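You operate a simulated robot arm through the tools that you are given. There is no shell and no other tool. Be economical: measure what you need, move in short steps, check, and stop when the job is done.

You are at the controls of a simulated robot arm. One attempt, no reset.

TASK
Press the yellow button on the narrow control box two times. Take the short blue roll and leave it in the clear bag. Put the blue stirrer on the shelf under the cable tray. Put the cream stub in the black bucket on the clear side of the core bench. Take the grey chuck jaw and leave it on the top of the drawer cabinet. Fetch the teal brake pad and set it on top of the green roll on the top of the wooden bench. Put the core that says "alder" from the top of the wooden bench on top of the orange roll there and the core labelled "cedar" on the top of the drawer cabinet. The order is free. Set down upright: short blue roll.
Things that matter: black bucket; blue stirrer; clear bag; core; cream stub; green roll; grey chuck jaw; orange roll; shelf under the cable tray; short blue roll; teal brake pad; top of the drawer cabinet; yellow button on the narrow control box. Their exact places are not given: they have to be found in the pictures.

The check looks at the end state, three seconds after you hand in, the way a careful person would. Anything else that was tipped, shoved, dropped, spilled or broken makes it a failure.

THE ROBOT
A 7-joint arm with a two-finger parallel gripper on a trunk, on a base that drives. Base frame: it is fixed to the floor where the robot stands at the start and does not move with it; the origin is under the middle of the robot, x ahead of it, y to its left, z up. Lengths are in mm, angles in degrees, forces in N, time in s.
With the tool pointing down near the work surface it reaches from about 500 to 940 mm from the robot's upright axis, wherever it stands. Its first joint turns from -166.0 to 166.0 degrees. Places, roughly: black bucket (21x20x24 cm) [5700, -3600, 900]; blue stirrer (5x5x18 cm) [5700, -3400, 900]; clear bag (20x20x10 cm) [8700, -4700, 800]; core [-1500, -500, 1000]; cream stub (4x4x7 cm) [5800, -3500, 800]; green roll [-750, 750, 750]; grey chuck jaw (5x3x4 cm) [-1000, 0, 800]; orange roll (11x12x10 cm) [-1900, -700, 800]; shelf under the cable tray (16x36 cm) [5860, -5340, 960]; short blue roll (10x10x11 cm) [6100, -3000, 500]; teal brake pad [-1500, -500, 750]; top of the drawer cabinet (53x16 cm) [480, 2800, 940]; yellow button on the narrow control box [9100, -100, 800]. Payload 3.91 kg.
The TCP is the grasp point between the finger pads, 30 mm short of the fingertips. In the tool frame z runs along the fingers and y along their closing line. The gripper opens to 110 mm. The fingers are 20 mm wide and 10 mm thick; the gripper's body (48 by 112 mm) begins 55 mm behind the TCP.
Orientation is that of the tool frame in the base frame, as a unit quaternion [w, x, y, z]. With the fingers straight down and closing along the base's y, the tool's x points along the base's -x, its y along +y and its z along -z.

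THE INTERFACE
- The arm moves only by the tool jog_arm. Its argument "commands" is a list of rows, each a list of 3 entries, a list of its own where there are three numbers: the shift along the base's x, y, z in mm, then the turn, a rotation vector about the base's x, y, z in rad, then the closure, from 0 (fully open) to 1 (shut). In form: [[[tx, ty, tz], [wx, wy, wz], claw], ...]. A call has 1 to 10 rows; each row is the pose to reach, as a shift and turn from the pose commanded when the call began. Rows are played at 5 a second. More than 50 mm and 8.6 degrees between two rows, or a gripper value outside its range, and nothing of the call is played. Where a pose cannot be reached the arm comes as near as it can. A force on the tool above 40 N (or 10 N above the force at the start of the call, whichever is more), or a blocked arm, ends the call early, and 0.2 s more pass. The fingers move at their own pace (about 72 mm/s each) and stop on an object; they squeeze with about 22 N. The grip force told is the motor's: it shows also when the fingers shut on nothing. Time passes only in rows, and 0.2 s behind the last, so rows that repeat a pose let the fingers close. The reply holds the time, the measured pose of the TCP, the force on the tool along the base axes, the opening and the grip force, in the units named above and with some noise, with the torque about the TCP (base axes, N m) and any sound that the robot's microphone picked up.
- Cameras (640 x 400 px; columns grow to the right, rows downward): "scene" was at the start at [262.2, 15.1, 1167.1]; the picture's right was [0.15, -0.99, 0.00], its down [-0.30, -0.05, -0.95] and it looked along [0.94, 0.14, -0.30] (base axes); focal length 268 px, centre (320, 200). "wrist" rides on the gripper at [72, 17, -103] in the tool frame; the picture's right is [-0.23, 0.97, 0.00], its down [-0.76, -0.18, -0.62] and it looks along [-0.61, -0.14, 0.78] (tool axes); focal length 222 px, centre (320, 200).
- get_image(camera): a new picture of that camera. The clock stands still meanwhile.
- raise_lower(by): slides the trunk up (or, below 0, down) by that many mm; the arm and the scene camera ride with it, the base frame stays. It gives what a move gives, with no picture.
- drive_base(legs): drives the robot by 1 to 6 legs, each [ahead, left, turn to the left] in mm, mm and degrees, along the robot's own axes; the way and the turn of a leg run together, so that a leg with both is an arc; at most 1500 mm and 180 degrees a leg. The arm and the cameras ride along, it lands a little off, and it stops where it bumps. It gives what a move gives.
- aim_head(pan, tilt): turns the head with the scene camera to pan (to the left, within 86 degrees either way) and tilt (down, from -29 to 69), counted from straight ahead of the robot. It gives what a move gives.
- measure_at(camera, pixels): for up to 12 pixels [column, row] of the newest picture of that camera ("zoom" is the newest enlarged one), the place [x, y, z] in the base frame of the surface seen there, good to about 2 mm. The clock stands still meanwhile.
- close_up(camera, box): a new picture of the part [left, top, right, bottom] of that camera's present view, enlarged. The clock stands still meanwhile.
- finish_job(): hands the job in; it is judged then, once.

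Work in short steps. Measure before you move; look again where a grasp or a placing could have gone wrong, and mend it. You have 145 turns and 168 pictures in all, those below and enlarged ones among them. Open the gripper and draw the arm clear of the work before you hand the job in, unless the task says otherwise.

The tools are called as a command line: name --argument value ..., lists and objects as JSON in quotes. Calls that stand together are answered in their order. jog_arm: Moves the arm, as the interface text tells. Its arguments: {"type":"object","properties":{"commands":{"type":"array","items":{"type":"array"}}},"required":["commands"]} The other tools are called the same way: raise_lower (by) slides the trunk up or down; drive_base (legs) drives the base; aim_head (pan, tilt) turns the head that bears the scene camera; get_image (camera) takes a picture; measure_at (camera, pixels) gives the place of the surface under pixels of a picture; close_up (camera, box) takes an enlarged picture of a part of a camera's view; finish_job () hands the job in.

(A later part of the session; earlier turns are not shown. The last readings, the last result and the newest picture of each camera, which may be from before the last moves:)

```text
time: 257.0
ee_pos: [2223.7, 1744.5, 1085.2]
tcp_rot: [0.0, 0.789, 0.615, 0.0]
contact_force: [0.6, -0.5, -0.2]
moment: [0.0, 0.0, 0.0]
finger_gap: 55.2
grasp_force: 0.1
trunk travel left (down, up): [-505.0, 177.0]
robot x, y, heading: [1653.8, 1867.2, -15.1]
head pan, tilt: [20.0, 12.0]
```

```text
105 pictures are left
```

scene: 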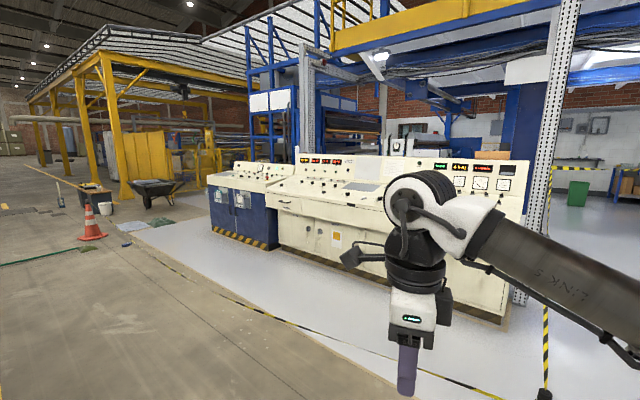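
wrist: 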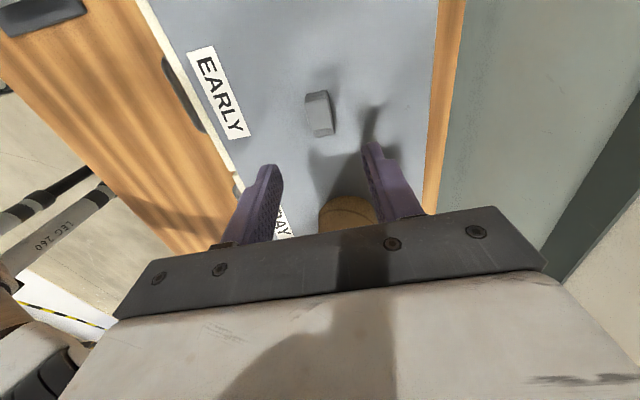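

Barrier tape hangs from the yellow post to the green cone; the free way is right of the green cone. I aim back and measure landmarks.

aim_head --pan -45 --tilt 12

get_image --camera "scene"

measure_at --camera "scene" --pixels '[[473, 290], [350, 265], [334, 225], [262, 205], [330, 190], [360, 237], [420, 222], [436, 247], [398, 207], [500, 222], [610, 245], [412, 170]]'

close_up --camera "scene" --box '[220, 120, 440, 260]'

```text
time: 258.4
ee_pos: [2222.9, 1743.9, 1085.9]
tcp_rot: [-0.001, 0.789, 0.615, 0.0]
contact_force: [-0.1, 0.6, 0.0]
moment: [0.01, 0.01, 0.0]
finger_gap: 54.8
grasp_force: 0.1
trunk travel left (down, up): [-505.0, 177.0]
robot x, y, heading: [1653.1, 1867.1, -15.1]
head pan, tilt: [-45.0, 12.0]
```

```text
104 pictures are left
```

scene: 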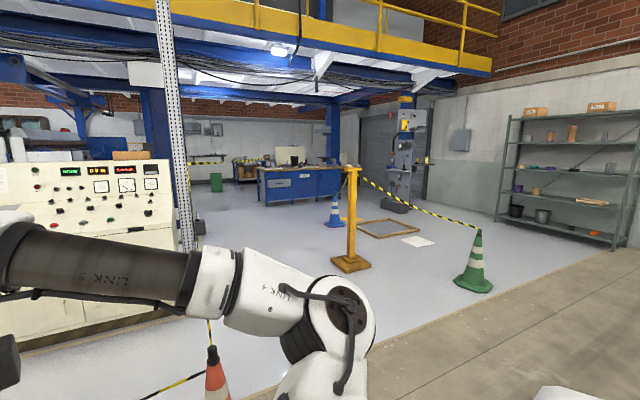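

```text
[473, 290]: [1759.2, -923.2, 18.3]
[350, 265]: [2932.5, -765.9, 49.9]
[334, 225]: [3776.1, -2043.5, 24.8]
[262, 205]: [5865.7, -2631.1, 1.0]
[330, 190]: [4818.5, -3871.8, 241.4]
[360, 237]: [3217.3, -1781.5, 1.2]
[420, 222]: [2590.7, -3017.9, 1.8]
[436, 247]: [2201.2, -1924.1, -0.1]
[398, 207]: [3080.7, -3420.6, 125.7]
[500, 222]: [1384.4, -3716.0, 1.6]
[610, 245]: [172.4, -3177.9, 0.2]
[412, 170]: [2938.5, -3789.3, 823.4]
```

```text
2.86 times, centred on (330, 190) of scene
```

zoom: 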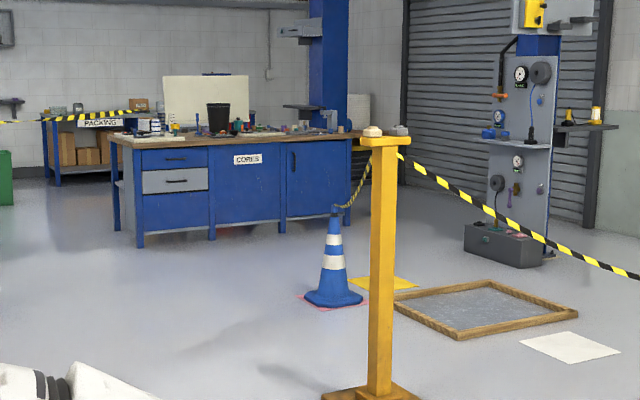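

I measure the orange cone, perforated column base, frame corners and tape ends to choose a way through.

measure_at --camera "scene" --pixels '[[217, 390], [188, 243], [209, 335], [358, 222], [376, 238], [420, 231], [395, 218], [350, 218], [225, 162], [200, 163], [346, 200], [190, 370]]'

close_up --camera "scene" --box '[170, 140, 370, 280]'

measure_at --camera "zoom" --pixels '[[80, 70], [160, 70], [345, 300], [500, 160], [250, 300], [460, 260], [310, 195], [380, 55]]'

```text
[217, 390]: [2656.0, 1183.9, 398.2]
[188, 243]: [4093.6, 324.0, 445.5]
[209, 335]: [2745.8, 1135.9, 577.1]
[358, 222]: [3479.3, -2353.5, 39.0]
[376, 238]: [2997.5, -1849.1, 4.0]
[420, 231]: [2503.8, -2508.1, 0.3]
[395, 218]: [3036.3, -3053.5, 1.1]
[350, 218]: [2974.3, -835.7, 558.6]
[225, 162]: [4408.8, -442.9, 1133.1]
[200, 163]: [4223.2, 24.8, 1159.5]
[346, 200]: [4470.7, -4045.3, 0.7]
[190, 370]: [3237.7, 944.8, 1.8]
```

```text
2.86 times, centred on (270, 210) of scene
```

zoom: 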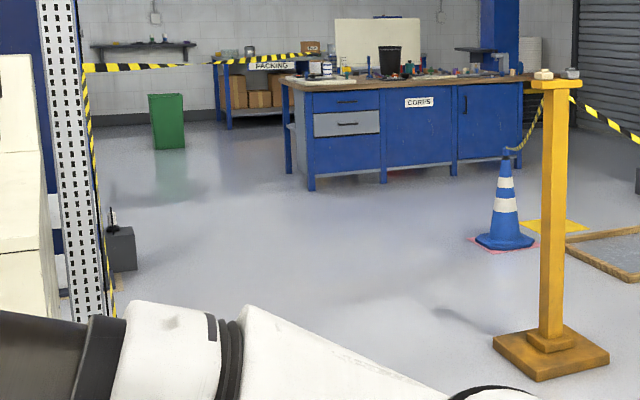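

```text
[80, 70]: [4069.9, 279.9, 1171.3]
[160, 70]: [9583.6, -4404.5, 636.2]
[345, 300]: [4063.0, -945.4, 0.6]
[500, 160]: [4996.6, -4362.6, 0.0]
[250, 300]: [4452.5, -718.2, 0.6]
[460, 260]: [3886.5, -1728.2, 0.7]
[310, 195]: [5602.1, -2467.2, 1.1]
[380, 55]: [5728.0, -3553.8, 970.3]
```

I check where the high tape segment leads.

close_up --camera "scene" --box '[180, 140, 300, 200]'

measure_at --camera "zoom" --pixels '[[60, 125], [150, 125], [230, 122], [243, 118], [340, 108], [420, 103], [470, 90], [200, 124], [400, 160], [620, 150]]'

```text
5.33 times, centred on (240, 170) of scene
```

zoom: 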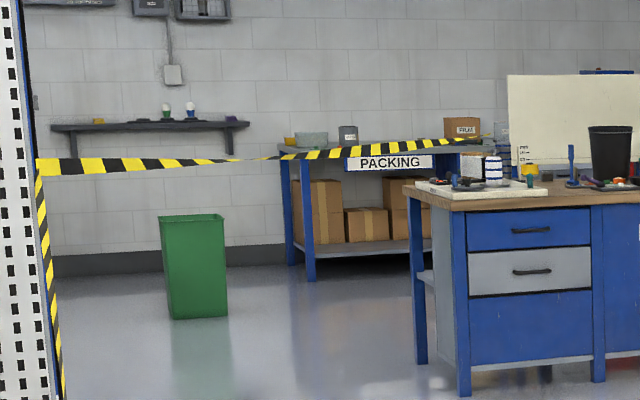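

```text
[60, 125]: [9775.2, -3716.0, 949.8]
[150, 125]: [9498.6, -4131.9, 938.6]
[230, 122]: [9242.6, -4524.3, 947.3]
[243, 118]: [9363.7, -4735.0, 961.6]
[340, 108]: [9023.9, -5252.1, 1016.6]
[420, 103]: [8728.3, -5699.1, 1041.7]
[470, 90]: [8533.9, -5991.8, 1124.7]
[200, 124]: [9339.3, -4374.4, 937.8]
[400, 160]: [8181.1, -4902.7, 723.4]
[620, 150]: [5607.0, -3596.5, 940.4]
```

I measure along the tape itself.

measure_at --camera "zoom" --pixels '[[60, 167], [130, 164], [200, 161], [285, 157], [320, 155], [370, 151], [420, 146], [470, 141], [478, 140]]'

```text
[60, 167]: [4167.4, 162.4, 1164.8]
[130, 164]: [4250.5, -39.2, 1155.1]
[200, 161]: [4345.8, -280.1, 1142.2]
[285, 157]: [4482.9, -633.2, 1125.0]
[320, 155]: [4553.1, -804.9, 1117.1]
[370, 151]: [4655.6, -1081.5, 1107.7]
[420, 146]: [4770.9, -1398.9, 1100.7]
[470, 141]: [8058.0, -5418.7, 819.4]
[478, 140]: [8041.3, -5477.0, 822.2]
```

The tape hangs along (4070,280)→(4770,-1400); between it and the yellow post/blue cone there's an open way. I turn to heading about -40° and drive it in legs.

drive_base --legs '[[0, 0, -25], [669, -527, 0], [669, -527, 0], [1189, 606, 0]]'

aim_head --pan 0 --tilt 15

get_image --camera "scene"

```text
time: 274.9
ee_pos: [3767.6, -470.1, 1087.5]
tcp_rot: [0.0, 0.901, 0.433, -0.001]
contact_force: [-0.4, -0.6, 0.0]
moment: [0.01, -0.01, -0.02]
finger_gap: 55.2
grasp_force: 0.1
trunk travel left (down, up): [-505.0, 177.0]
robot x, y, heading: [3302.7, -119.5, -39.8]
head pan, tilt: [-45.0, 12.0]
```

```text
time: 276.0
ee_pos: [3768.2, -468.7, 1087.3]
tcp_rot: [0.0, 0.901, 0.433, 0.0]
contact_force: [0.4, -0.3, 0.1]
moment: [0.0, -0.03, 0.02]
finger_gap: 54.9
grasp_force: 0.0
trunk travel left (down, up): [-505.0, 177.0]
robot x, y, heading: [3303.6, -118.5, -39.8]
head pan, tilt: [0.0, 15.0]
```

```text
100 pictures are left
```

scene: 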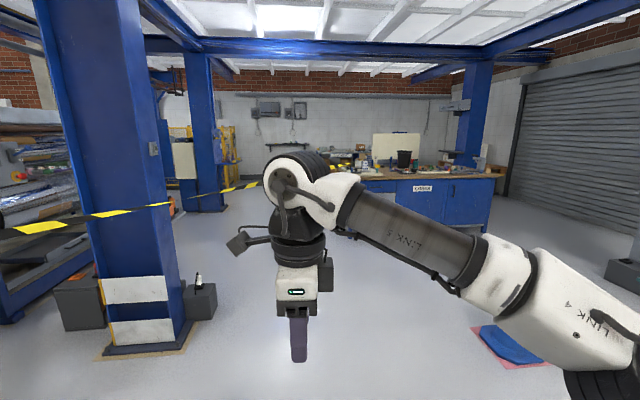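

The tape passes a big blue column and goes on behind the arm. I measure it here.

measure_at --camera "scene" --pixels '[[100, 214], [165, 204], [200, 194], [240, 187], [256, 183], [337, 167], [150, 345], [370, 195], [490, 195], [440, 220], [510, 345], [205, 207]]'

close_up --camera "scene" --box '[320, 120, 520, 240]'

```text
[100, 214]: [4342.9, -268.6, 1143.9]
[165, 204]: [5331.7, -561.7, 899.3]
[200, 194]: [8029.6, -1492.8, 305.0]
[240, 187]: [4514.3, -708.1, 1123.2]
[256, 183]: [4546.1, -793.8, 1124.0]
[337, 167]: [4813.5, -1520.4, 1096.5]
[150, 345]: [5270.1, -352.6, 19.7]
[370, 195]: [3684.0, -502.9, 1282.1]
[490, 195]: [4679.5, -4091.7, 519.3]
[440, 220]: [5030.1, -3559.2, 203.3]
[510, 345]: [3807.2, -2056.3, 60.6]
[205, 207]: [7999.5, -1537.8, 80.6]
```

```text
3.20 times, centred on (420, 180) of scene
```

zoom: 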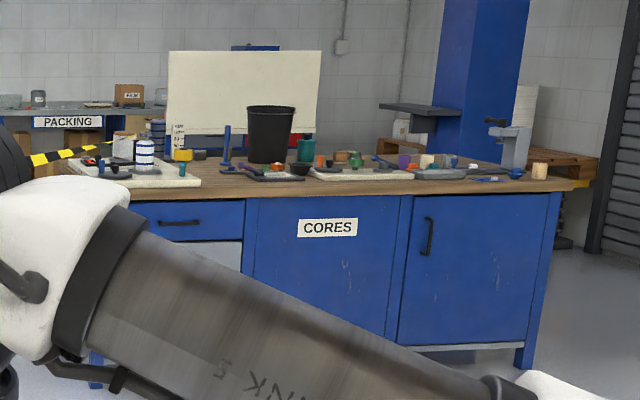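

I measure the tape's far end and bench-top items.

measure_at --camera "zoom" --pixels '[[45, 157], [75, 152], [100, 147], [110, 145], [270, 140], [227, 150], [305, 150], [145, 155], [570, 185], [130, 190], [425, 165], [320, 185]]'

```text
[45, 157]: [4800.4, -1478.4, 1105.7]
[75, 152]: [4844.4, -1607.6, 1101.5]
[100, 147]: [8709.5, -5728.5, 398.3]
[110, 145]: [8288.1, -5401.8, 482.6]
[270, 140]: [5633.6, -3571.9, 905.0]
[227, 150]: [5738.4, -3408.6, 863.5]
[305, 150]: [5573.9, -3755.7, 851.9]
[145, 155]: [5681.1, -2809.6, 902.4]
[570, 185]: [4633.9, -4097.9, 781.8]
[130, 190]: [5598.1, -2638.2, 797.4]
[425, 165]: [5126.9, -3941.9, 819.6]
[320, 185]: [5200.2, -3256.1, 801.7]
```

Bench front edge is at heading -33°; bucket, stirrer rod at (227,150) identified. I drive round to its front.

drive_base --legs '[[0, 0, 6.4], [1149, -476, 0], [840, -500, 0], [740, -495, 0]]'

aim_head --pan 0 --tilt 20

get_image --camera "scene"

```text
time: 291.8
ee_pos: [5277.2, -3130.1, 1085.2]
tcp_rot: [0.0, 0.876, 0.483, -0.001]
contact_force: [-0.3, 0.8, -0.1]
moment: [0.05, 0.01, 0.02]
finger_gap: 55.0
grasp_force: 0.2
trunk travel left (down, up): [-505.0, 177.0]
robot x, y, heading: [4773.6, -2837.1, -33.2]
head pan, tilt: [0.0, 15.0]
```

```text
time: 292.4
ee_pos: [5278.0, -3131.0, 1085.2]
tcp_rot: [0.0, 0.875, 0.483, -0.001]
contact_force: [0.2, 0.0, 0.0]
moment: [0.02, -0.01, -0.01]
finger_gap: 55.3
grasp_force: 0.0
trunk travel left (down, up): [-505.0, 177.0]
robot x, y, heading: [4772.0, -2833.2, -33.2]
head pan, tilt: [0.0, 20.0]
```

```text
98 pictures are left
```

scene: 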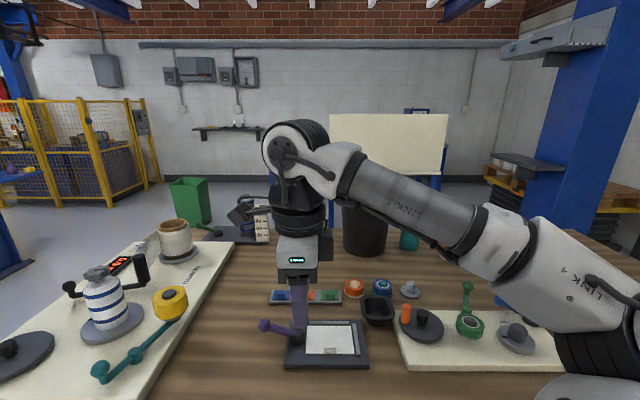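

The arm hides the middle. I take the wrist view and enlargements of both sides.

get_image --camera "wrist"

close_up --camera "scene" --box '[140, 190, 300, 290]'

close_up --camera "scene" --box '[320, 100, 640, 300]'

```text
97 pictures are left
```

wrist: 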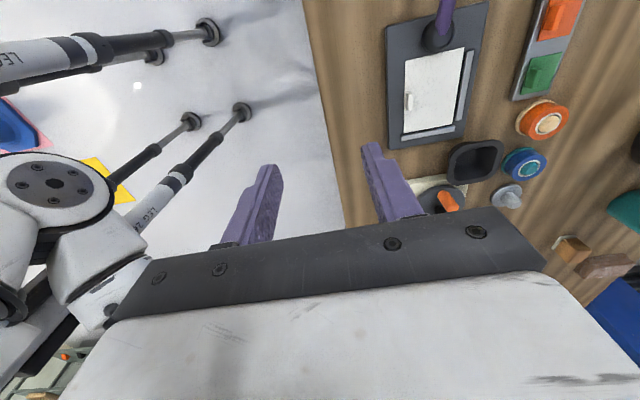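

```text
4.00 times, centred on (220, 240) of scene
```

zoom: 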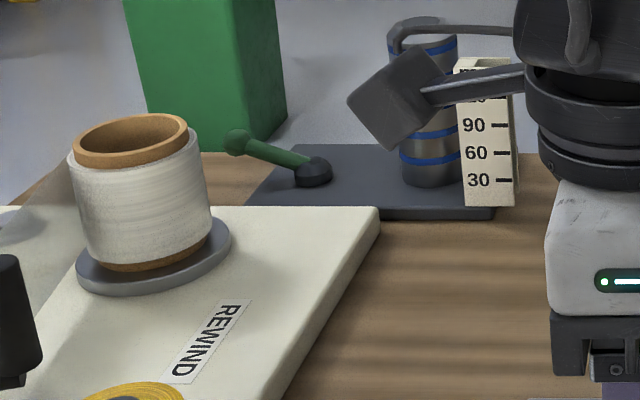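

```text
2.00 times, centred on (480, 200) of scene
```

zoom: 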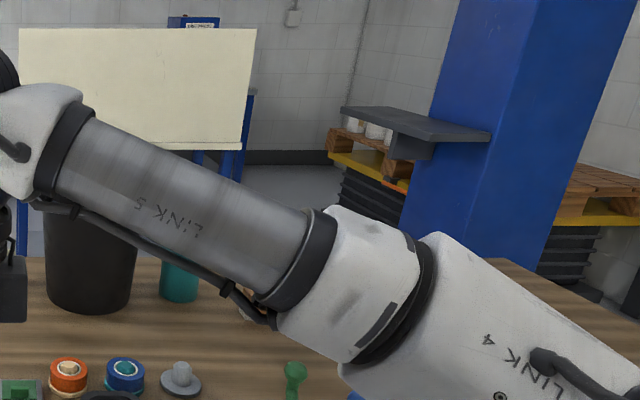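

Left of the arm the view is clear, so I drive right 700 mm and look left.

drive_base --legs '[[0, -700, 0]]'

aim_head --pan 38 --tilt 20

get_image --camera "scene"

close_up --camera "scene" --box '[160, 130, 420, 290]'

```text
time: 298.3
ee_pos: [4891.6, -3718.9, 1085.9]
tcp_rot: [0.0, 0.876, 0.482, -0.001]
contact_force: [0.1, -0.4, -0.1]
moment: [0.02, 0.02, 0.0]
finger_gap: 54.8
grasp_force: 0.0
trunk travel left (down, up): [-505.0, 177.0]
robot x, y, heading: [4389.2, -3421.9, -33.6]
head pan, tilt: [0.0, 20.0]
```

```text
time: 299.4
ee_pos: [4891.1, -3718.5, 1086.8]
tcp_rot: [0.0, 0.876, 0.482, 0.0]
contact_force: [-0.5, 0.1, -0.2]
moment: [-0.01, -0.01, -0.01]
finger_gap: 54.7
grasp_force: 0.0
trunk travel left (down, up): [-505.0, 177.0]
robot x, y, heading: [4391.1, -3425.2, -33.3]
head pan, tilt: [38.0, 20.0]
```

```text
94 pictures are left
```

scene: 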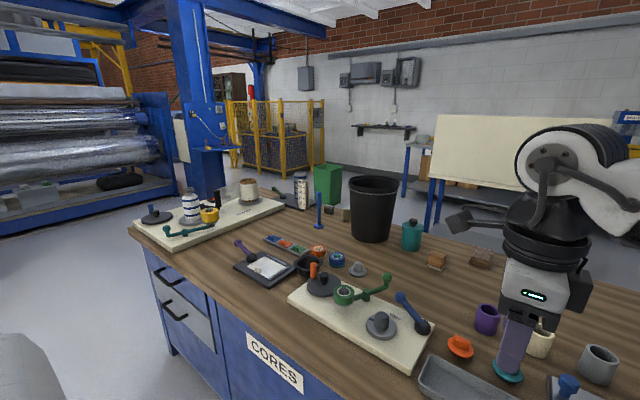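

```text
2.46 times, centred on (290, 210) of scene
```

zoom: 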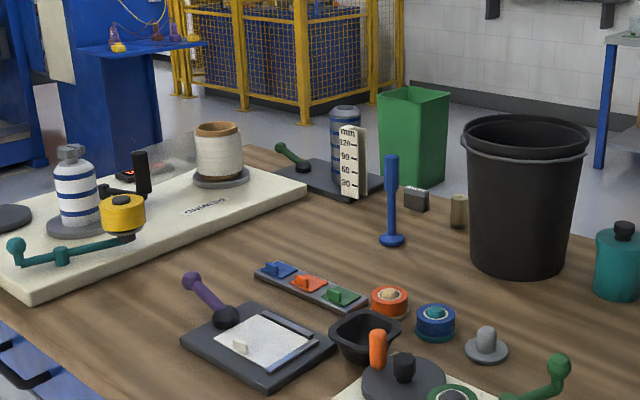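

Blue stirrer stands at zoom (391,200), a cream stub at (458,211) left of the bucket. I measure.

measure_at --camera "zoom" --pixels '[[391, 160], [391, 238], [391, 200], [458, 200], [458, 222], [417, 190], [470, 150], [585, 150], [525, 122], [530, 250], [265, 155], [460, 196]]'

close_up --camera "scene" --box '[300, 165, 420, 255]'

```text
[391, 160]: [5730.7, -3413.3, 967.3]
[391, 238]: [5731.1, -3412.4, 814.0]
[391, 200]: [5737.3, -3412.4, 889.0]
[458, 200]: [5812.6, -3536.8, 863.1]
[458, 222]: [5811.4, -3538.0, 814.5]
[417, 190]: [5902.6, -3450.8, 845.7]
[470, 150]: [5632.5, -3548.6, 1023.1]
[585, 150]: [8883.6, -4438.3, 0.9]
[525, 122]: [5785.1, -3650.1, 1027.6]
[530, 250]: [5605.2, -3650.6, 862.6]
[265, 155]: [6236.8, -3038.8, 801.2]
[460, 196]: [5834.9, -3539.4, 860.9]
```

```text
4.44 times, centred on (360, 210) of scene
```

zoom: 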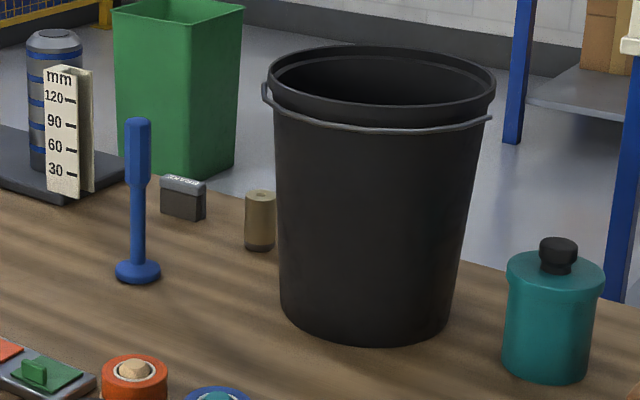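

The stirrer stands at ≈(5735,-3412), top ~980. I drive back left and closer to the bench.

drive_base --legs '[[0, 700, 0], [270, 0, 0]]'

close_up --camera "wrist" --box '[0, 0, 640, 400]'

```text
time: 306.7
ee_pos: [5500.7, -3284.9, 1086.1]
tcp_rot: [0.0, 0.876, 0.482, -0.001]
contact_force: [-1.2, -0.7, 0.0]
moment: [0.0, 0.02, 0.01]
finger_gap: 55.0
grasp_force: 0.1
trunk travel left (down, up): [-505.0, 177.0]
robot x, y, heading: [4996.8, -2982.1, -33.4]
head pan, tilt: [38.0, 20.0]
```

```text
1.00 times, centred on (320, 200) of wrist (not enlarged: the box is as wide or as high as the picture)
```

zoom: 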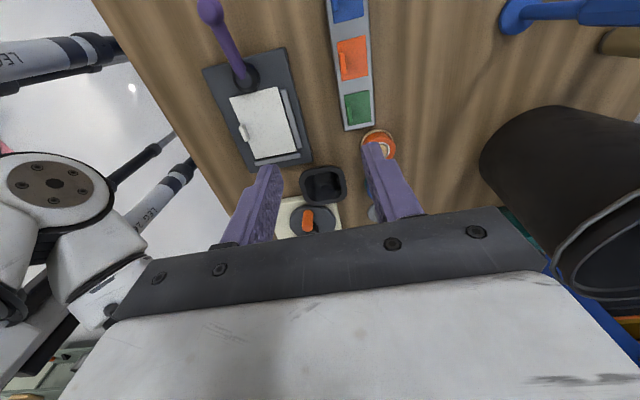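

I move over the stirrer at this height, then look.

jog_arm --commands '[[[40, -22, 0], [0, 0, 0], 0.4], [[80, -44, 0], [0, 0, 0], 0.4], [[120, -66, 0], [0, 0, 0], 0.4], [[160, -88, 0], [0, 0, 0], 0.4], [[200, -110, 0], [0, 0, 0], 0.4], [[234.3, -127, 0], [0, 0, 0], 0.4], [[234.3, -127, -25], [0, 0, 0], 0.4], [[234.3, -127, -45], [0, 0, 0], 0.4], [[234.3, -127, -45], [0, 0, 0], 0.4]]'

get_image --camera "wrist"

aim_head --pan 15 --tilt 25

get_image --camera "scene"

```text
time: 308.7
ee_pos: [5733.4, -3411.2, 1042.0]
tcp_rot: [0.0, 0.876, 0.482, 0.0]
contact_force: [-0.7, 0.1, 0.1]
moment: [0.03, -0.02, -0.01]
finger_gap: 65.8
grasp_force: 0.1
trunk travel left (down, up): [-505.0, 177.0]
robot x, y, heading: [4996.7, -2987.2, -33.5]
head pan, tilt: [38.0, 20.0]
```

```text
90 pictures are left
```

wrist: 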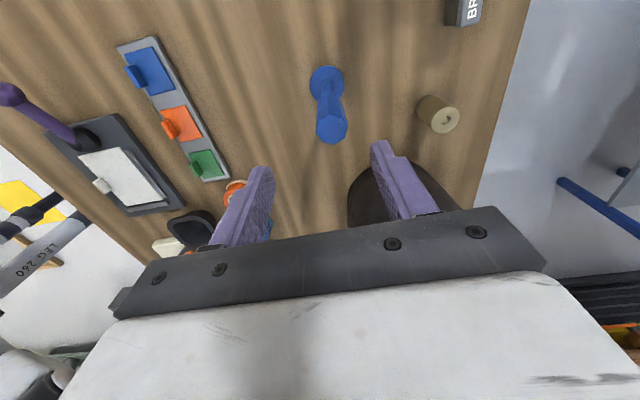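

```text
time: 309.6
ee_pos: [5732.5, -3410.6, 1042.5]
tcp_rot: [0.0, 0.876, 0.482, 0.0]
contact_force: [0.5, 1.3, 0.5]
moment: [0.01, 0.0, -0.01]
finger_gap: 66.1
grasp_force: 0.0
trunk travel left (down, up): [-505.0, 177.0]
robot x, y, heading: [4999.3, -2984.3, -33.5]
head pan, tilt: [15.0, 25.0]
```

```text
89 pictures are left
```

scene: 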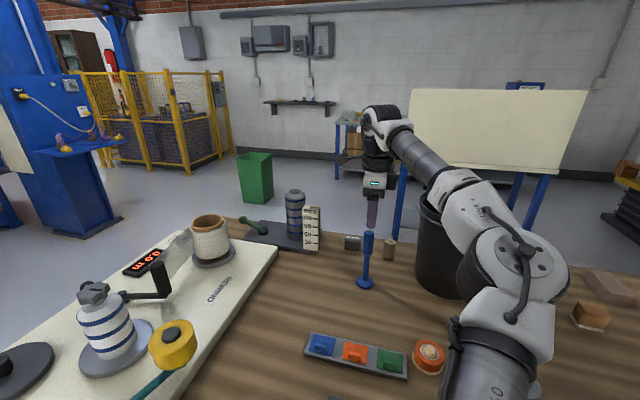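

I measure the stirrer's top and base and the stub from the wrist view.

measure_at --camera "wrist" --pixels '[[332, 125], [320, 128], [345, 126], [332, 138], [326, 75], [446, 120], [437, 118], [456, 122], [446, 131], [425, 105], [470, 10], [332, 115]]'

```text
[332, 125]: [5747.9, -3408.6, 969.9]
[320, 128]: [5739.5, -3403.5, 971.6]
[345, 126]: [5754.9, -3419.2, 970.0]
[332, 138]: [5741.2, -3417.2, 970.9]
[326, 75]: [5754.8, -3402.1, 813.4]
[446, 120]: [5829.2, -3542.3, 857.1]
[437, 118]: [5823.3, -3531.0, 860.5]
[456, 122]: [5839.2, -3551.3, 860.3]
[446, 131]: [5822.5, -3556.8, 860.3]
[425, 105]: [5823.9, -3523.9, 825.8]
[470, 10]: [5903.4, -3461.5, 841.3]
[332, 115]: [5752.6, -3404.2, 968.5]
```

Stirrer top centre ≈ (5747,-3411,970). I adjust, descend to z 945 and grip.

jog_arm --commands '[[[14, 0, -15], [0, 0, 0], 0.4], [[14, 0, -50], [0, 0, 0], 0.4], [[14, 0, -80], [0, 0, 0], 0.4], [[14, 0, -97], [0, 0, 0], 0.4], [[14, 0, -97], [0, 0, 0], 0.7], [[14, 0, -97], [0, 0, 0], 1], [[14, 0, -97], [0, 0, 0], 1]]'

jog_arm --commands '[[[0, 0, 10], [0, 0, 0], 1], [[0, 0, 50], [0, 0, 0], 1], [[0, 0, 95], [0, 0, 0], 1], [[0, 0, 140], [0, 0, 0], 1]]'

get_image --camera "scene"

```text
time: 311.2
ee_pos: [5747.3, -3411.3, 944.3]
tcp_rot: [0.0, 0.876, 0.482, -0.001]
contact_force: [1.0, -0.1, 0.0]
moment: [-0.07, -0.09, -0.02]
finger_gap: 25.5
grasp_force: 21.9
trunk travel left (down, up): [-505.0, 177.0]
robot x, y, heading: [5000.5, -2985.4, -33.5]
head pan, tilt: [15.0, 25.0]
```

```text
time: 312.2
ee_pos: [5746.1, -3411.4, 1086.1]
tcp_rot: [-0.001, 0.877, 0.481, 0.0]
contact_force: [-0.2, -0.1, -0.7]
moment: [0.03, 0.0, 0.02]
finger_gap: 25.4
grasp_force: 22.2
trunk travel left (down, up): [-505.0, 177.0]
robot x, y, heading: [4999.8, -2987.9, -33.6]
head pan, tilt: [15.0, 25.0]
```

```text
88 pictures are left
```

scene: 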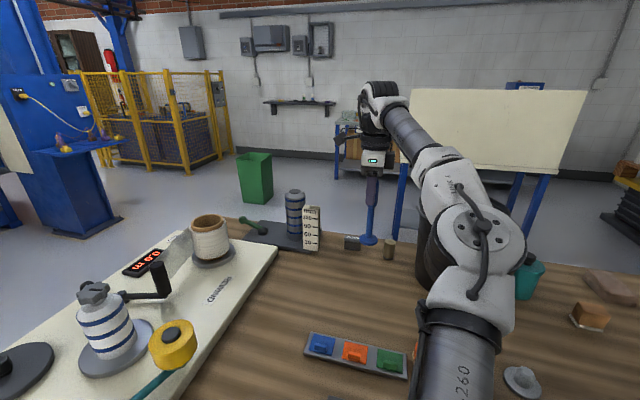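

Stirrer held. I raise, back off from the bench and drive right to see the pillar shelf.

raise_lower --by 70

drive_base --legs '[[-400, 0, 0], [0, -1200, 0]]'

aim_head --pan 8 --tilt 15

get_image --camera "scene"

aim_head --pan -55 --tilt 15

get_image --camera "scene"

```text
time: 313.3
ee_pos: [5747.8, -3410.1, 1154.7]
tcp_rot: [0.0, 0.876, 0.482, 0.0]
contact_force: [0.9, -0.4, -1.1]
moment: [-0.04, 0.01, 0.02]
finger_gap: 25.7
grasp_force: 21.5
trunk travel left (down, up): [-575.0, 107.0]
robot x, y, heading: [4997.7, -2983.4, -33.3]
head pan, tilt: [15.0, 25.0]
```

```text
time: 324.9
ee_pos: [4749.9, -4190.3, 1155.3]
tcp_rot: [0.0, 0.879, 0.477, 0.0]
contact_force: [-0.3, -0.1, -1.0]
moment: [0.01, 0.04, 0.02]
finger_gap: 25.7
grasp_force: 22.3
trunk travel left (down, up): [-575.0, 107.0]
robot x, y, heading: [4003.6, -3758.2, -34.0]
head pan, tilt: [15.0, 25.0]
```

```text
time: 325.6
ee_pos: [4749.5, -4192.2, 1154.9]
tcp_rot: [0.0, 0.879, 0.477, 0.0]
contact_force: [0.3, -0.4, -1.9]
moment: [-0.01, 0.01, 0.0]
finger_gap: 25.4
grasp_force: 22.0
trunk travel left (down, up): [-575.0, 107.0]
robot x, y, heading: [4005.1, -3761.2, -34.0]
head pan, tilt: [8.0, 15.0]
```

```text
87 pictures are left
```

scene: 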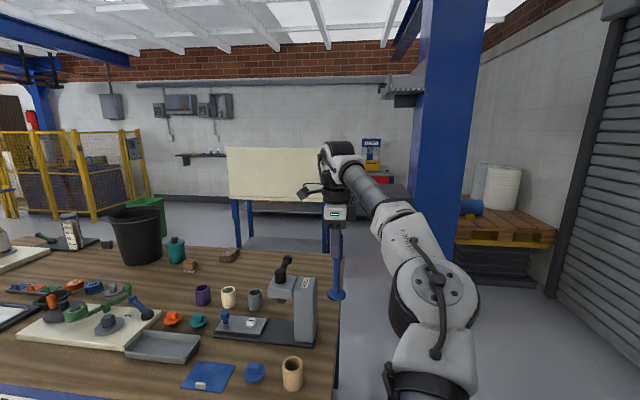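

```text
time: 326.9
ee_pos: [4749.6, -4190.6, 1155.5]
tcp_rot: [-0.001, 0.879, 0.477, -0.001]
contact_force: [-0.3, 0.2, -1.8]
moment: [0.0, -0.04, 0.01]
finger_gap: 25.4
grasp_force: 21.8
trunk travel left (down, up): [-575.0, 107.0]
robot x, y, heading: [4004.7, -3759.9, -33.6]
head pan, tilt: [-55.0, 15.0]
```

```text
86 pictures are left
```

scene: 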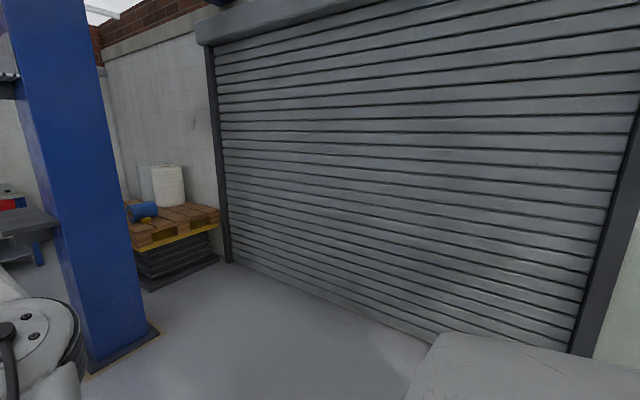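

The dark shelf attaches to the pillar's left side, (25,222) here, under the tray bracket. I measure it and the pillar.

measure_at --camera "scene" --pixels '[[20, 222], [50, 226], [5, 235], [25, 210], [40, 215], [150, 330], [90, 370], [100, 200], [40, 258], [145, 235], [15, 92], [50, 235]]'

close_up --camera "scene" --box '[0, 160, 160, 280]'

```text
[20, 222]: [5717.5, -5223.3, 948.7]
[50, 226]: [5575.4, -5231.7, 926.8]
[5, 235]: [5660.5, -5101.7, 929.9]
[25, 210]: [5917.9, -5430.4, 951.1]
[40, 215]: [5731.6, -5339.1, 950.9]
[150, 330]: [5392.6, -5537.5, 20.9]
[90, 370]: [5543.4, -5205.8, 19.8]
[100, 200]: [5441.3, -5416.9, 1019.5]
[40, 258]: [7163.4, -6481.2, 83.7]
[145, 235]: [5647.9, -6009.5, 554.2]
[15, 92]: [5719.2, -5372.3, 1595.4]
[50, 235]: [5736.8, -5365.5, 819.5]
```

```text
3.33 times, centred on (80, 220) of scene
```

zoom: 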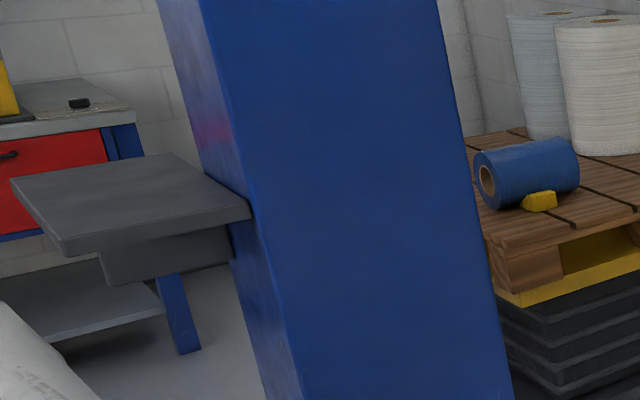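

Shelf top z≈950 spans roughly N side of the pillar. I shift right and go ahead past the bench's right end, then look behind the bench.

drive_base --legs '[[0, -230, 0.5], [950, 0, 0]]'

aim_head --pan 45 --tilt 25

get_image --camera "scene"

aim_head --pan 0 --tilt 22

get_image --camera "scene"

```text
time: 332.5
ee_pos: [5121.1, -4717.5, 1155.8]
tcp_rot: [-0.001, 0.876, 0.483, 0.001]
contact_force: [0.5, -0.3, -0.9]
moment: [-0.03, -0.08, 0.0]
finger_gap: 24.9
grasp_force: 21.6
trunk travel left (down, up): [-575.0, 107.0]
robot x, y, heading: [4372.4, -4295.3, -33.2]
head pan, tilt: [-55.0, 15.0]
stopped in leg 2: the robot was blocked; the commanded pose is now the measured one
```

```text
time: 334.3
ee_pos: [5122.4, -4716.0, 1155.9]
tcp_rot: [0.0, 0.876, 0.483, 0.0]
contact_force: [-0.5, -0.5, -1.3]
moment: [-0.02, -0.12, -0.03]
finger_gap: 25.1
grasp_force: 22.0
trunk travel left (down, up): [-575.0, 107.0]
robot x, y, heading: [4372.5, -4295.7, -33.2]
head pan, tilt: [45.0, 25.0]
```

```text
84 pictures are left
```

scene: 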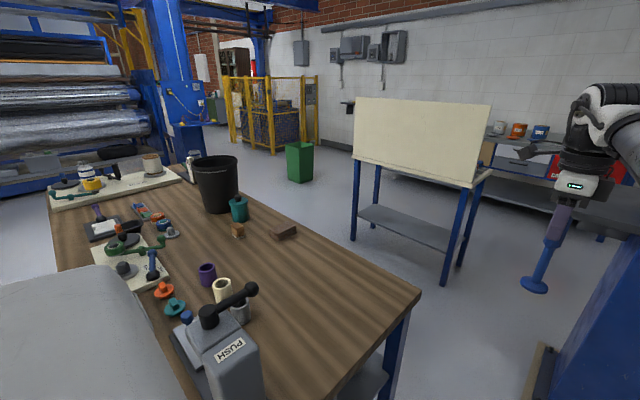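

```text
time: 335.4
ee_pos: [5122.7, -4716.5, 1156.0]
tcp_rot: [0.0, 0.876, 0.483, 0.001]
contact_force: [0.8, -0.8, -1.6]
moment: [-0.07, -0.12, 0.0]
finger_gap: 25.2
grasp_force: 22.2
trunk travel left (down, up): [-575.0, 107.0]
robot x, y, heading: [4369.5, -4294.9, -33.3]
head pan, tilt: [0.0, 22.0]
```

```text
83 pictures are left
```

scene: 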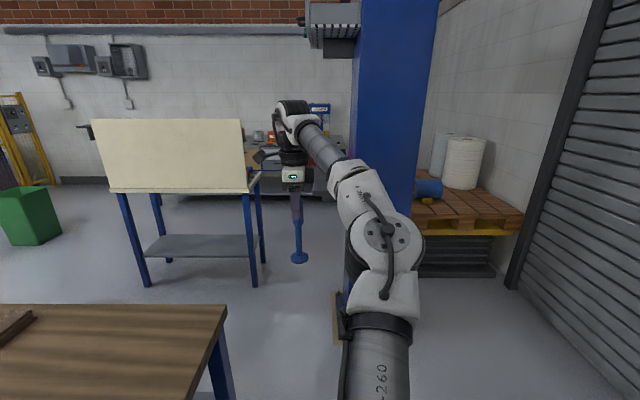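

I was blocked near the bench's right end. I look left-down to see what touches.

aim_head --pan 60 --tilt 35

get_image --camera "scene"

get_image --camera "wrist"

```text
time: 336.7
ee_pos: [5121.7, -4716.8, 1155.5]
tcp_rot: [-0.001, 0.876, 0.482, 0.0]
contact_force: [0.2, 0.9, -2.3]
moment: [0.07, 0.09, 0.02]
finger_gap: 25.5
grasp_force: 22.5
trunk travel left (down, up): [-575.0, 107.0]
robot x, y, heading: [4371.2, -4294.9, -33.0]
head pan, tilt: [60.0, 35.0]
```

```text
82 pictures are left
```

scene: 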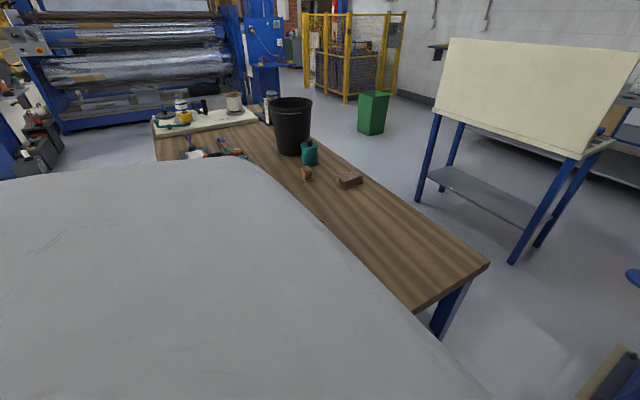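

```text
81 pictures are left
```

wrist: 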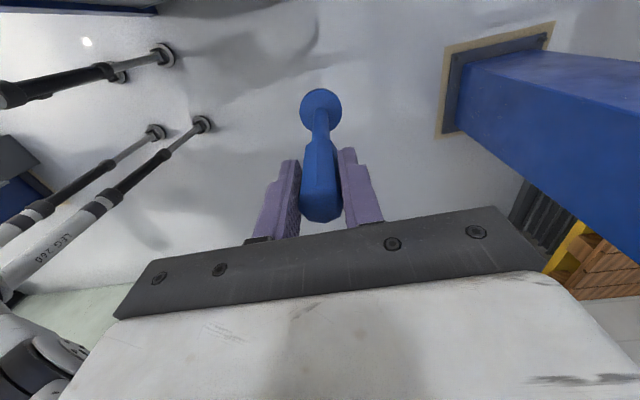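

I measure my feet and the bench's lower edge at the top-left of the wrist view.

measure_at --camera "wrist" --pixels '[[163, 56], [203, 124], [155, 132], [120, 78], [100, 8], [60, 5], [150, 6], [460, 130], [540, 40], [320, 110]]'

measure_at --camera "scene" --pixels '[[487, 265], [415, 308], [440, 320], [420, 200], [510, 262], [597, 160], [460, 120], [250, 165], [540, 245], [620, 360]]'

```text
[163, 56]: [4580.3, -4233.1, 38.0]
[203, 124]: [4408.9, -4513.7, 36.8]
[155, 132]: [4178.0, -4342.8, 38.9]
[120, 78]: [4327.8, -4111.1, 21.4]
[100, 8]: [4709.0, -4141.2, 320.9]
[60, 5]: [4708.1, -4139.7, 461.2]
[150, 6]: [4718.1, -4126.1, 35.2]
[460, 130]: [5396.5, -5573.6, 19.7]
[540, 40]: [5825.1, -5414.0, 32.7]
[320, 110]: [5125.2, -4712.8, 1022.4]
```

```text
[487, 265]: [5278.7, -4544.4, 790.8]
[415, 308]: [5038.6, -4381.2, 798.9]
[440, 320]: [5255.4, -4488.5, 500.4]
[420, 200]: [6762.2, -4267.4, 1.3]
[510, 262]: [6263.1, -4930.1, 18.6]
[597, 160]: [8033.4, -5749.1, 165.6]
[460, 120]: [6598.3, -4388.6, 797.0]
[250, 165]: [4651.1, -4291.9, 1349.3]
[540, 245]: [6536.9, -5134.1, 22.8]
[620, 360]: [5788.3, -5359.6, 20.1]
```

I check the extents of my own white shell against the press at the bench corner.

measure_at --camera "scene" --pixels '[[100, 250], [200, 300], [350, 320], [200, 170], [50, 185], [430, 360], [20, 350], [300, 240]]'

```text
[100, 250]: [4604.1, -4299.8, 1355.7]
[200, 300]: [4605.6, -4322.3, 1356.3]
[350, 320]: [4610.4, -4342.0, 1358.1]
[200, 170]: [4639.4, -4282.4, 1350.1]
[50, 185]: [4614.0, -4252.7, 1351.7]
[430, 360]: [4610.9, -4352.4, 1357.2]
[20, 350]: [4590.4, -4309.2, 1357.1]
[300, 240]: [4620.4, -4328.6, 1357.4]
```

Only the bench end could have blocked me; the gap by the pillar is too tight anyway. I'll go round the bench's left end instead; the back side is open and close to bucket, stub and shelf.

drive_base --legs '[[-560, 0, 0], [0, 1100, 0], [0, 1000, 0]]'

aim_head --pan 25 --tilt 22

get_image --camera "scene"

```text
time: 356.0
ee_pos: [5802.5, -2645.0, 1156.0]
tcp_rot: [0.0, 0.874, 0.486, 0.0]
contact_force: [-1.2, 0.7, -1.4]
moment: [-0.02, -0.02, -0.01]
finger_gap: 23.7
grasp_force: 22.0
trunk travel left (down, up): [-575.0, 107.0]
robot x, y, heading: [5045.6, -2229.6, -32.4]
head pan, tilt: [60.0, 35.0]
```

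```text
time: 357.0
ee_pos: [5802.9, -2644.9, 1155.2]
tcp_rot: [0.0, 0.873, 0.487, 0.0]
contact_force: [0.3, 0.5, -1.8]
moment: [0.0, -0.02, -0.01]
finger_gap: 23.7
grasp_force: 22.3
trunk travel left (down, up): [-575.0, 107.0]
robot x, y, heading: [5047.5, -2228.3, -32.5]
head pan, tilt: [25.0, 22.0]
```

```text
80 pictures are left
```

scene: 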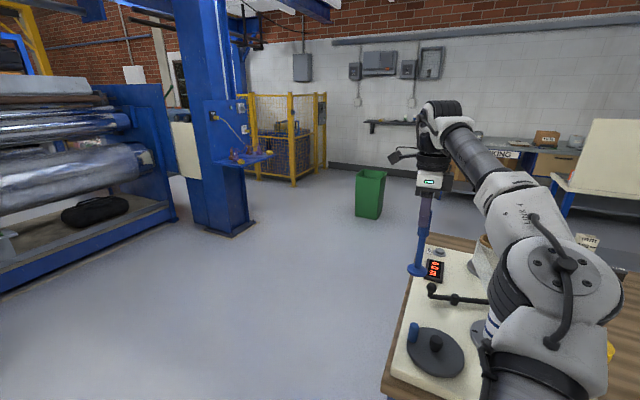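

Wide free floor to the left. I measure the column, bin, fence, bench corner, and the stirrer's base (gap changed slightly).

measure_at --camera "scene" --pixels '[[235, 232], [200, 230], [370, 215], [295, 185], [385, 385], [418, 270], [422, 235], [425, 200], [265, 155], [565, 213], [330, 165], [300, 380]]'

close_up --camera "scene" --box '[380, 150, 480, 290]'

```text
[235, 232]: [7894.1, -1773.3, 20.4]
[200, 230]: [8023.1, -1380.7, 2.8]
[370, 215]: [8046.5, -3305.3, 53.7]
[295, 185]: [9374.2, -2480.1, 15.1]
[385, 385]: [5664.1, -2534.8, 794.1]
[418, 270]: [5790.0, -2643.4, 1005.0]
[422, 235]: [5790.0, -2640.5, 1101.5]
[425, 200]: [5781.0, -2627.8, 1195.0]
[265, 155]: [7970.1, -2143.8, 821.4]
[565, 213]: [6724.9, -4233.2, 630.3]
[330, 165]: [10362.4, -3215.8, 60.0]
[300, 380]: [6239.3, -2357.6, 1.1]
```

```text
2.86 times, centred on (430, 220) of scene
```

zoom: 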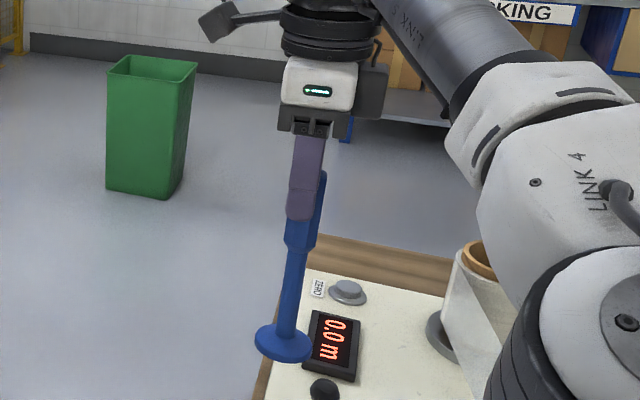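

The stirrer has tilted a bit in the grip (I'll correct at placing). The way round the left end is free; I drive it gently and turn right behind the bench.

drive_base --legs '[[350, 530, -0.8], [800, 0, 0], [820, 0, 0], [0, 0, -90]]'

aim_head --pan 5 --tilt 15

get_image --camera "scene"

```text
time: 373.4
ee_pos: [6582.0, -3614.6, 1156.0]
tcp_rot: [0.0, 0.964, -0.267, 0.0]
contact_force: [0.4, -0.1, -1.5]
moment: [0.01, -0.02, 0.03]
finger_gap: 23.9
grasp_force: 21.6
trunk travel left (down, up): [-575.0, 107.0]
robot x, y, heading: [6984.5, -2855.1, -121.9]
head pan, tilt: [25.0, 22.0]
```

```text
time: 374.2
ee_pos: [6582.9, -3613.9, 1154.6]
tcp_rot: [-0.001, 0.963, -0.268, -0.001]
contact_force: [-0.7, 0.5, -2.1]
moment: [0.02, 0.03, -0.04]
finger_gap: 23.7
grasp_force: 22.4
trunk travel left (down, up): [-575.0, 107.0]
robot x, y, heading: [6986.6, -2856.1, -122.0]
head pan, tilt: [5.0, 15.0]
```

```text
78 pictures are left
```

scene: 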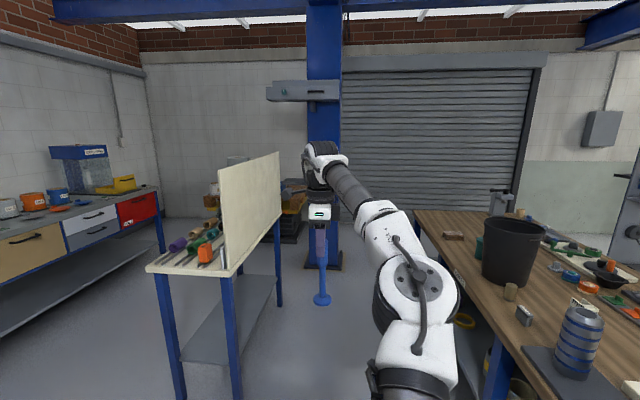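

Now behind the bench. I measure the stand's legs/edge and the bench's back edge to choose the lane.

measure_at --camera "scene" --pixels '[[237, 390], [230, 275], [278, 215], [272, 310], [420, 225], [520, 375], [323, 264], [340, 268], [280, 95], [330, 180], [310, 300], [510, 290]]'

close_up --camera "scene" --box '[260, 140, 380, 320]'

```text
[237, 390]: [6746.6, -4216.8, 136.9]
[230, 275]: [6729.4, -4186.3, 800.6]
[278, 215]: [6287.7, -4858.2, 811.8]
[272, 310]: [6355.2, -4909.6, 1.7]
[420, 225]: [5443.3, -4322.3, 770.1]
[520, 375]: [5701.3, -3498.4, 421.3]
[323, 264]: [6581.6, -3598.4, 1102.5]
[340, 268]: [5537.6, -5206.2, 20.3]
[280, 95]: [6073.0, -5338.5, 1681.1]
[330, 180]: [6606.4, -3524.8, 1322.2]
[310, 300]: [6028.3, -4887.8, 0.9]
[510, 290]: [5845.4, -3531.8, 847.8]
```

```text
2.22 times, centred on (320, 230) of scene
```

zoom: 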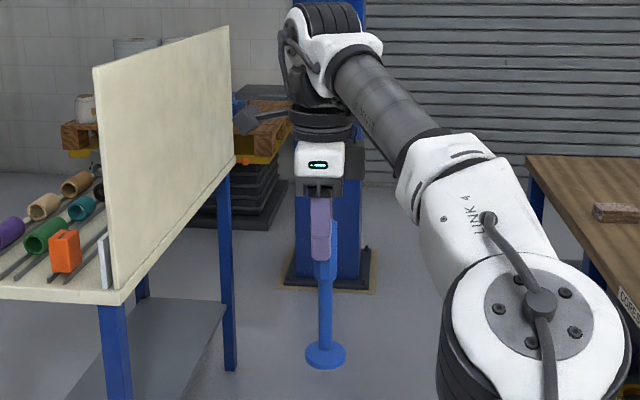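

Lane is clear at N≈7420. I retract the arm 120 mm, then drive ahead behind the bench to the shelf.

jog_arm --commands '[[[22, 33, 0], [0, 0, 0], 1], [[44, 67, 0], [0, 0, 0], 1], [[66, 100, 0], [0, 0, 0], 1]]'

drive_base --legs '[[0, 0, -1.2], [940, 10, 0], [940, 10, 0]]'

aim_head --pan 10 --tilt 20

get_image --camera "scene"

get_image --camera "wrist"

```text
time: 375.0
ee_pos: [6648.2, -3513.7, 1154.0]
tcp_rot: [0.0, 0.963, -0.268, 0.0]
contact_force: [0.4, 0.2, -1.2]
moment: [-0.04, 0.0, 0.0]
finger_gap: 23.7
grasp_force: 21.8
trunk travel left (down, up): [-575.0, 107.0]
robot x, y, heading: [6986.5, -2856.2, -122.0]
head pan, tilt: [5.0, 15.0]
```

```text
time: 384.8
ee_pos: [5608.6, -5084.1, 1154.6]
tcp_rot: [0.0, 0.96, -0.282, 0.0]
contact_force: [-0.1, -0.4, -0.6]
moment: [0.01, -0.03, 0.0]
finger_gap: 23.8
grasp_force: 21.6
trunk travel left (down, up): [-575.0, 107.0]
robot x, y, heading: [5969.5, -4437.5, -123.6]
head pan, tilt: [5.0, 15.0]
```

```text
time: 385.4
ee_pos: [5609.6, -5083.2, 1155.4]
tcp_rot: [0.0, 0.96, -0.281, 0.0]
contact_force: [-0.5, -0.4, -1.9]
moment: [-0.04, -0.02, 0.0]
finger_gap: 23.7
grasp_force: 22.0
trunk travel left (down, up): [-575.0, 107.0]
robot x, y, heading: [5964.7, -4436.1, -123.7]
head pan, tilt: [10.0, 20.0]
```

```text
76 pictures are left
```

scene: 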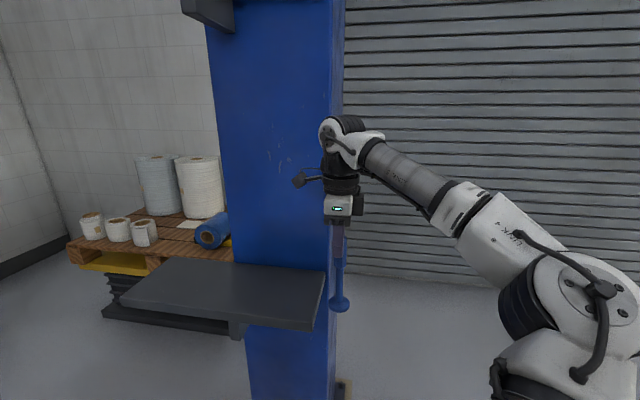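

```text
75 pictures are left
```

wrist: 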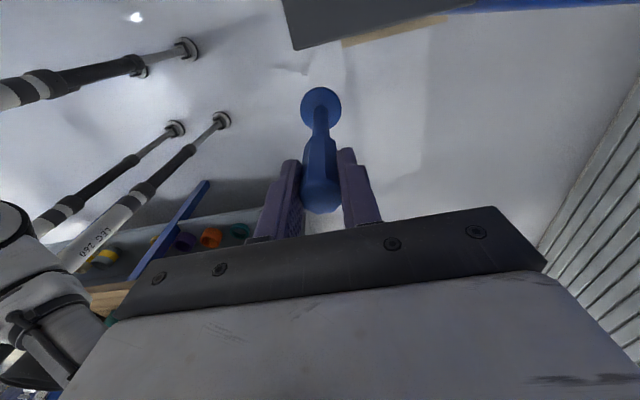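

I measure the shelf corners and the stirrer's lean.

measure_at --camera "scene" --pixels '[[180, 262], [130, 300], [303, 320], [318, 280], [240, 290], [200, 310], [270, 268], [338, 305], [340, 265], [338, 240]]'

close_up --camera "scene" --box '[290, 190, 390, 330]'

measure_at --camera "wrist" --pixels '[[320, 95], [308, 118], [333, 118], [320, 200], [320, 185], [321, 125]]'

```text
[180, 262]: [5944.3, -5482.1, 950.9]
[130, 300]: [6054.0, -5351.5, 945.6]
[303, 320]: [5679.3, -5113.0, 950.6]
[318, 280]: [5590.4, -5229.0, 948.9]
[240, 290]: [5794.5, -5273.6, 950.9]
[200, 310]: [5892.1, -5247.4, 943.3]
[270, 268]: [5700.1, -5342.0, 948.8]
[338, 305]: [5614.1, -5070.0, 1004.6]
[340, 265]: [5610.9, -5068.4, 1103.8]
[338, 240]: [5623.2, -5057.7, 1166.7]
```

```text
2.86 times, centred on (340, 260) of scene
```

zoom: 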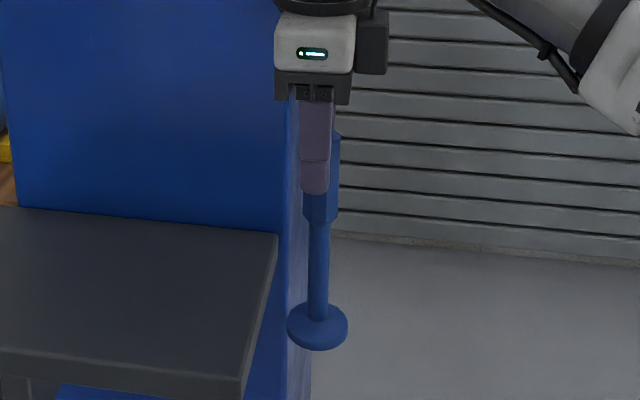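

```text
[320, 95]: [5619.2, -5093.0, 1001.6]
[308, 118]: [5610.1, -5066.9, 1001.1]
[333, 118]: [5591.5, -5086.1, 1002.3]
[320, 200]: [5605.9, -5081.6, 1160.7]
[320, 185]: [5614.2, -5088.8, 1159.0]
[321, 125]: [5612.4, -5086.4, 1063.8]
```

Shelf top ≈ z 951; stirrer hangs nearly upright (base about 165 mm below TCP). I move it over the shelf at (5755,-5235).

jog_arm --commands '[[[0, 0, 15], [0, 0, 0], 1], [[40, -26, 15], [0, 0, 0], 1], [[80, -53, 15], [0, 0, 0], 1], [[120, -79, 15], [0, 0, 0], 1], [[170, -112, 15], [0, 0, 0], 1], [[145, -150, 15], [0, 0, 0], 1], [[145, -150, 0], [0, 0, 0], 1], [[145, -150, -15], [0, 0, 0], 1], [[145, -150, -15], [0, 0, 0], 1]]'

close_up --camera "scene" --box '[120, 130, 380, 350]'

get_image --camera "wrist"

```text
refused: row 5 steps farther than a row can; nothing moved
```

```text
1.82 times, centred on (250, 240) of scene
```

zoom: 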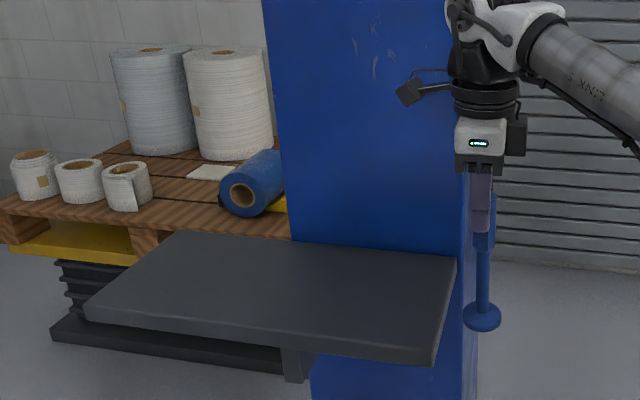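

```text
72 pictures are left
```

wrist: 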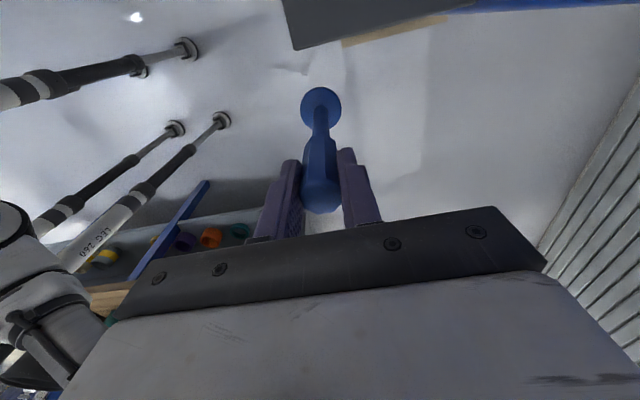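

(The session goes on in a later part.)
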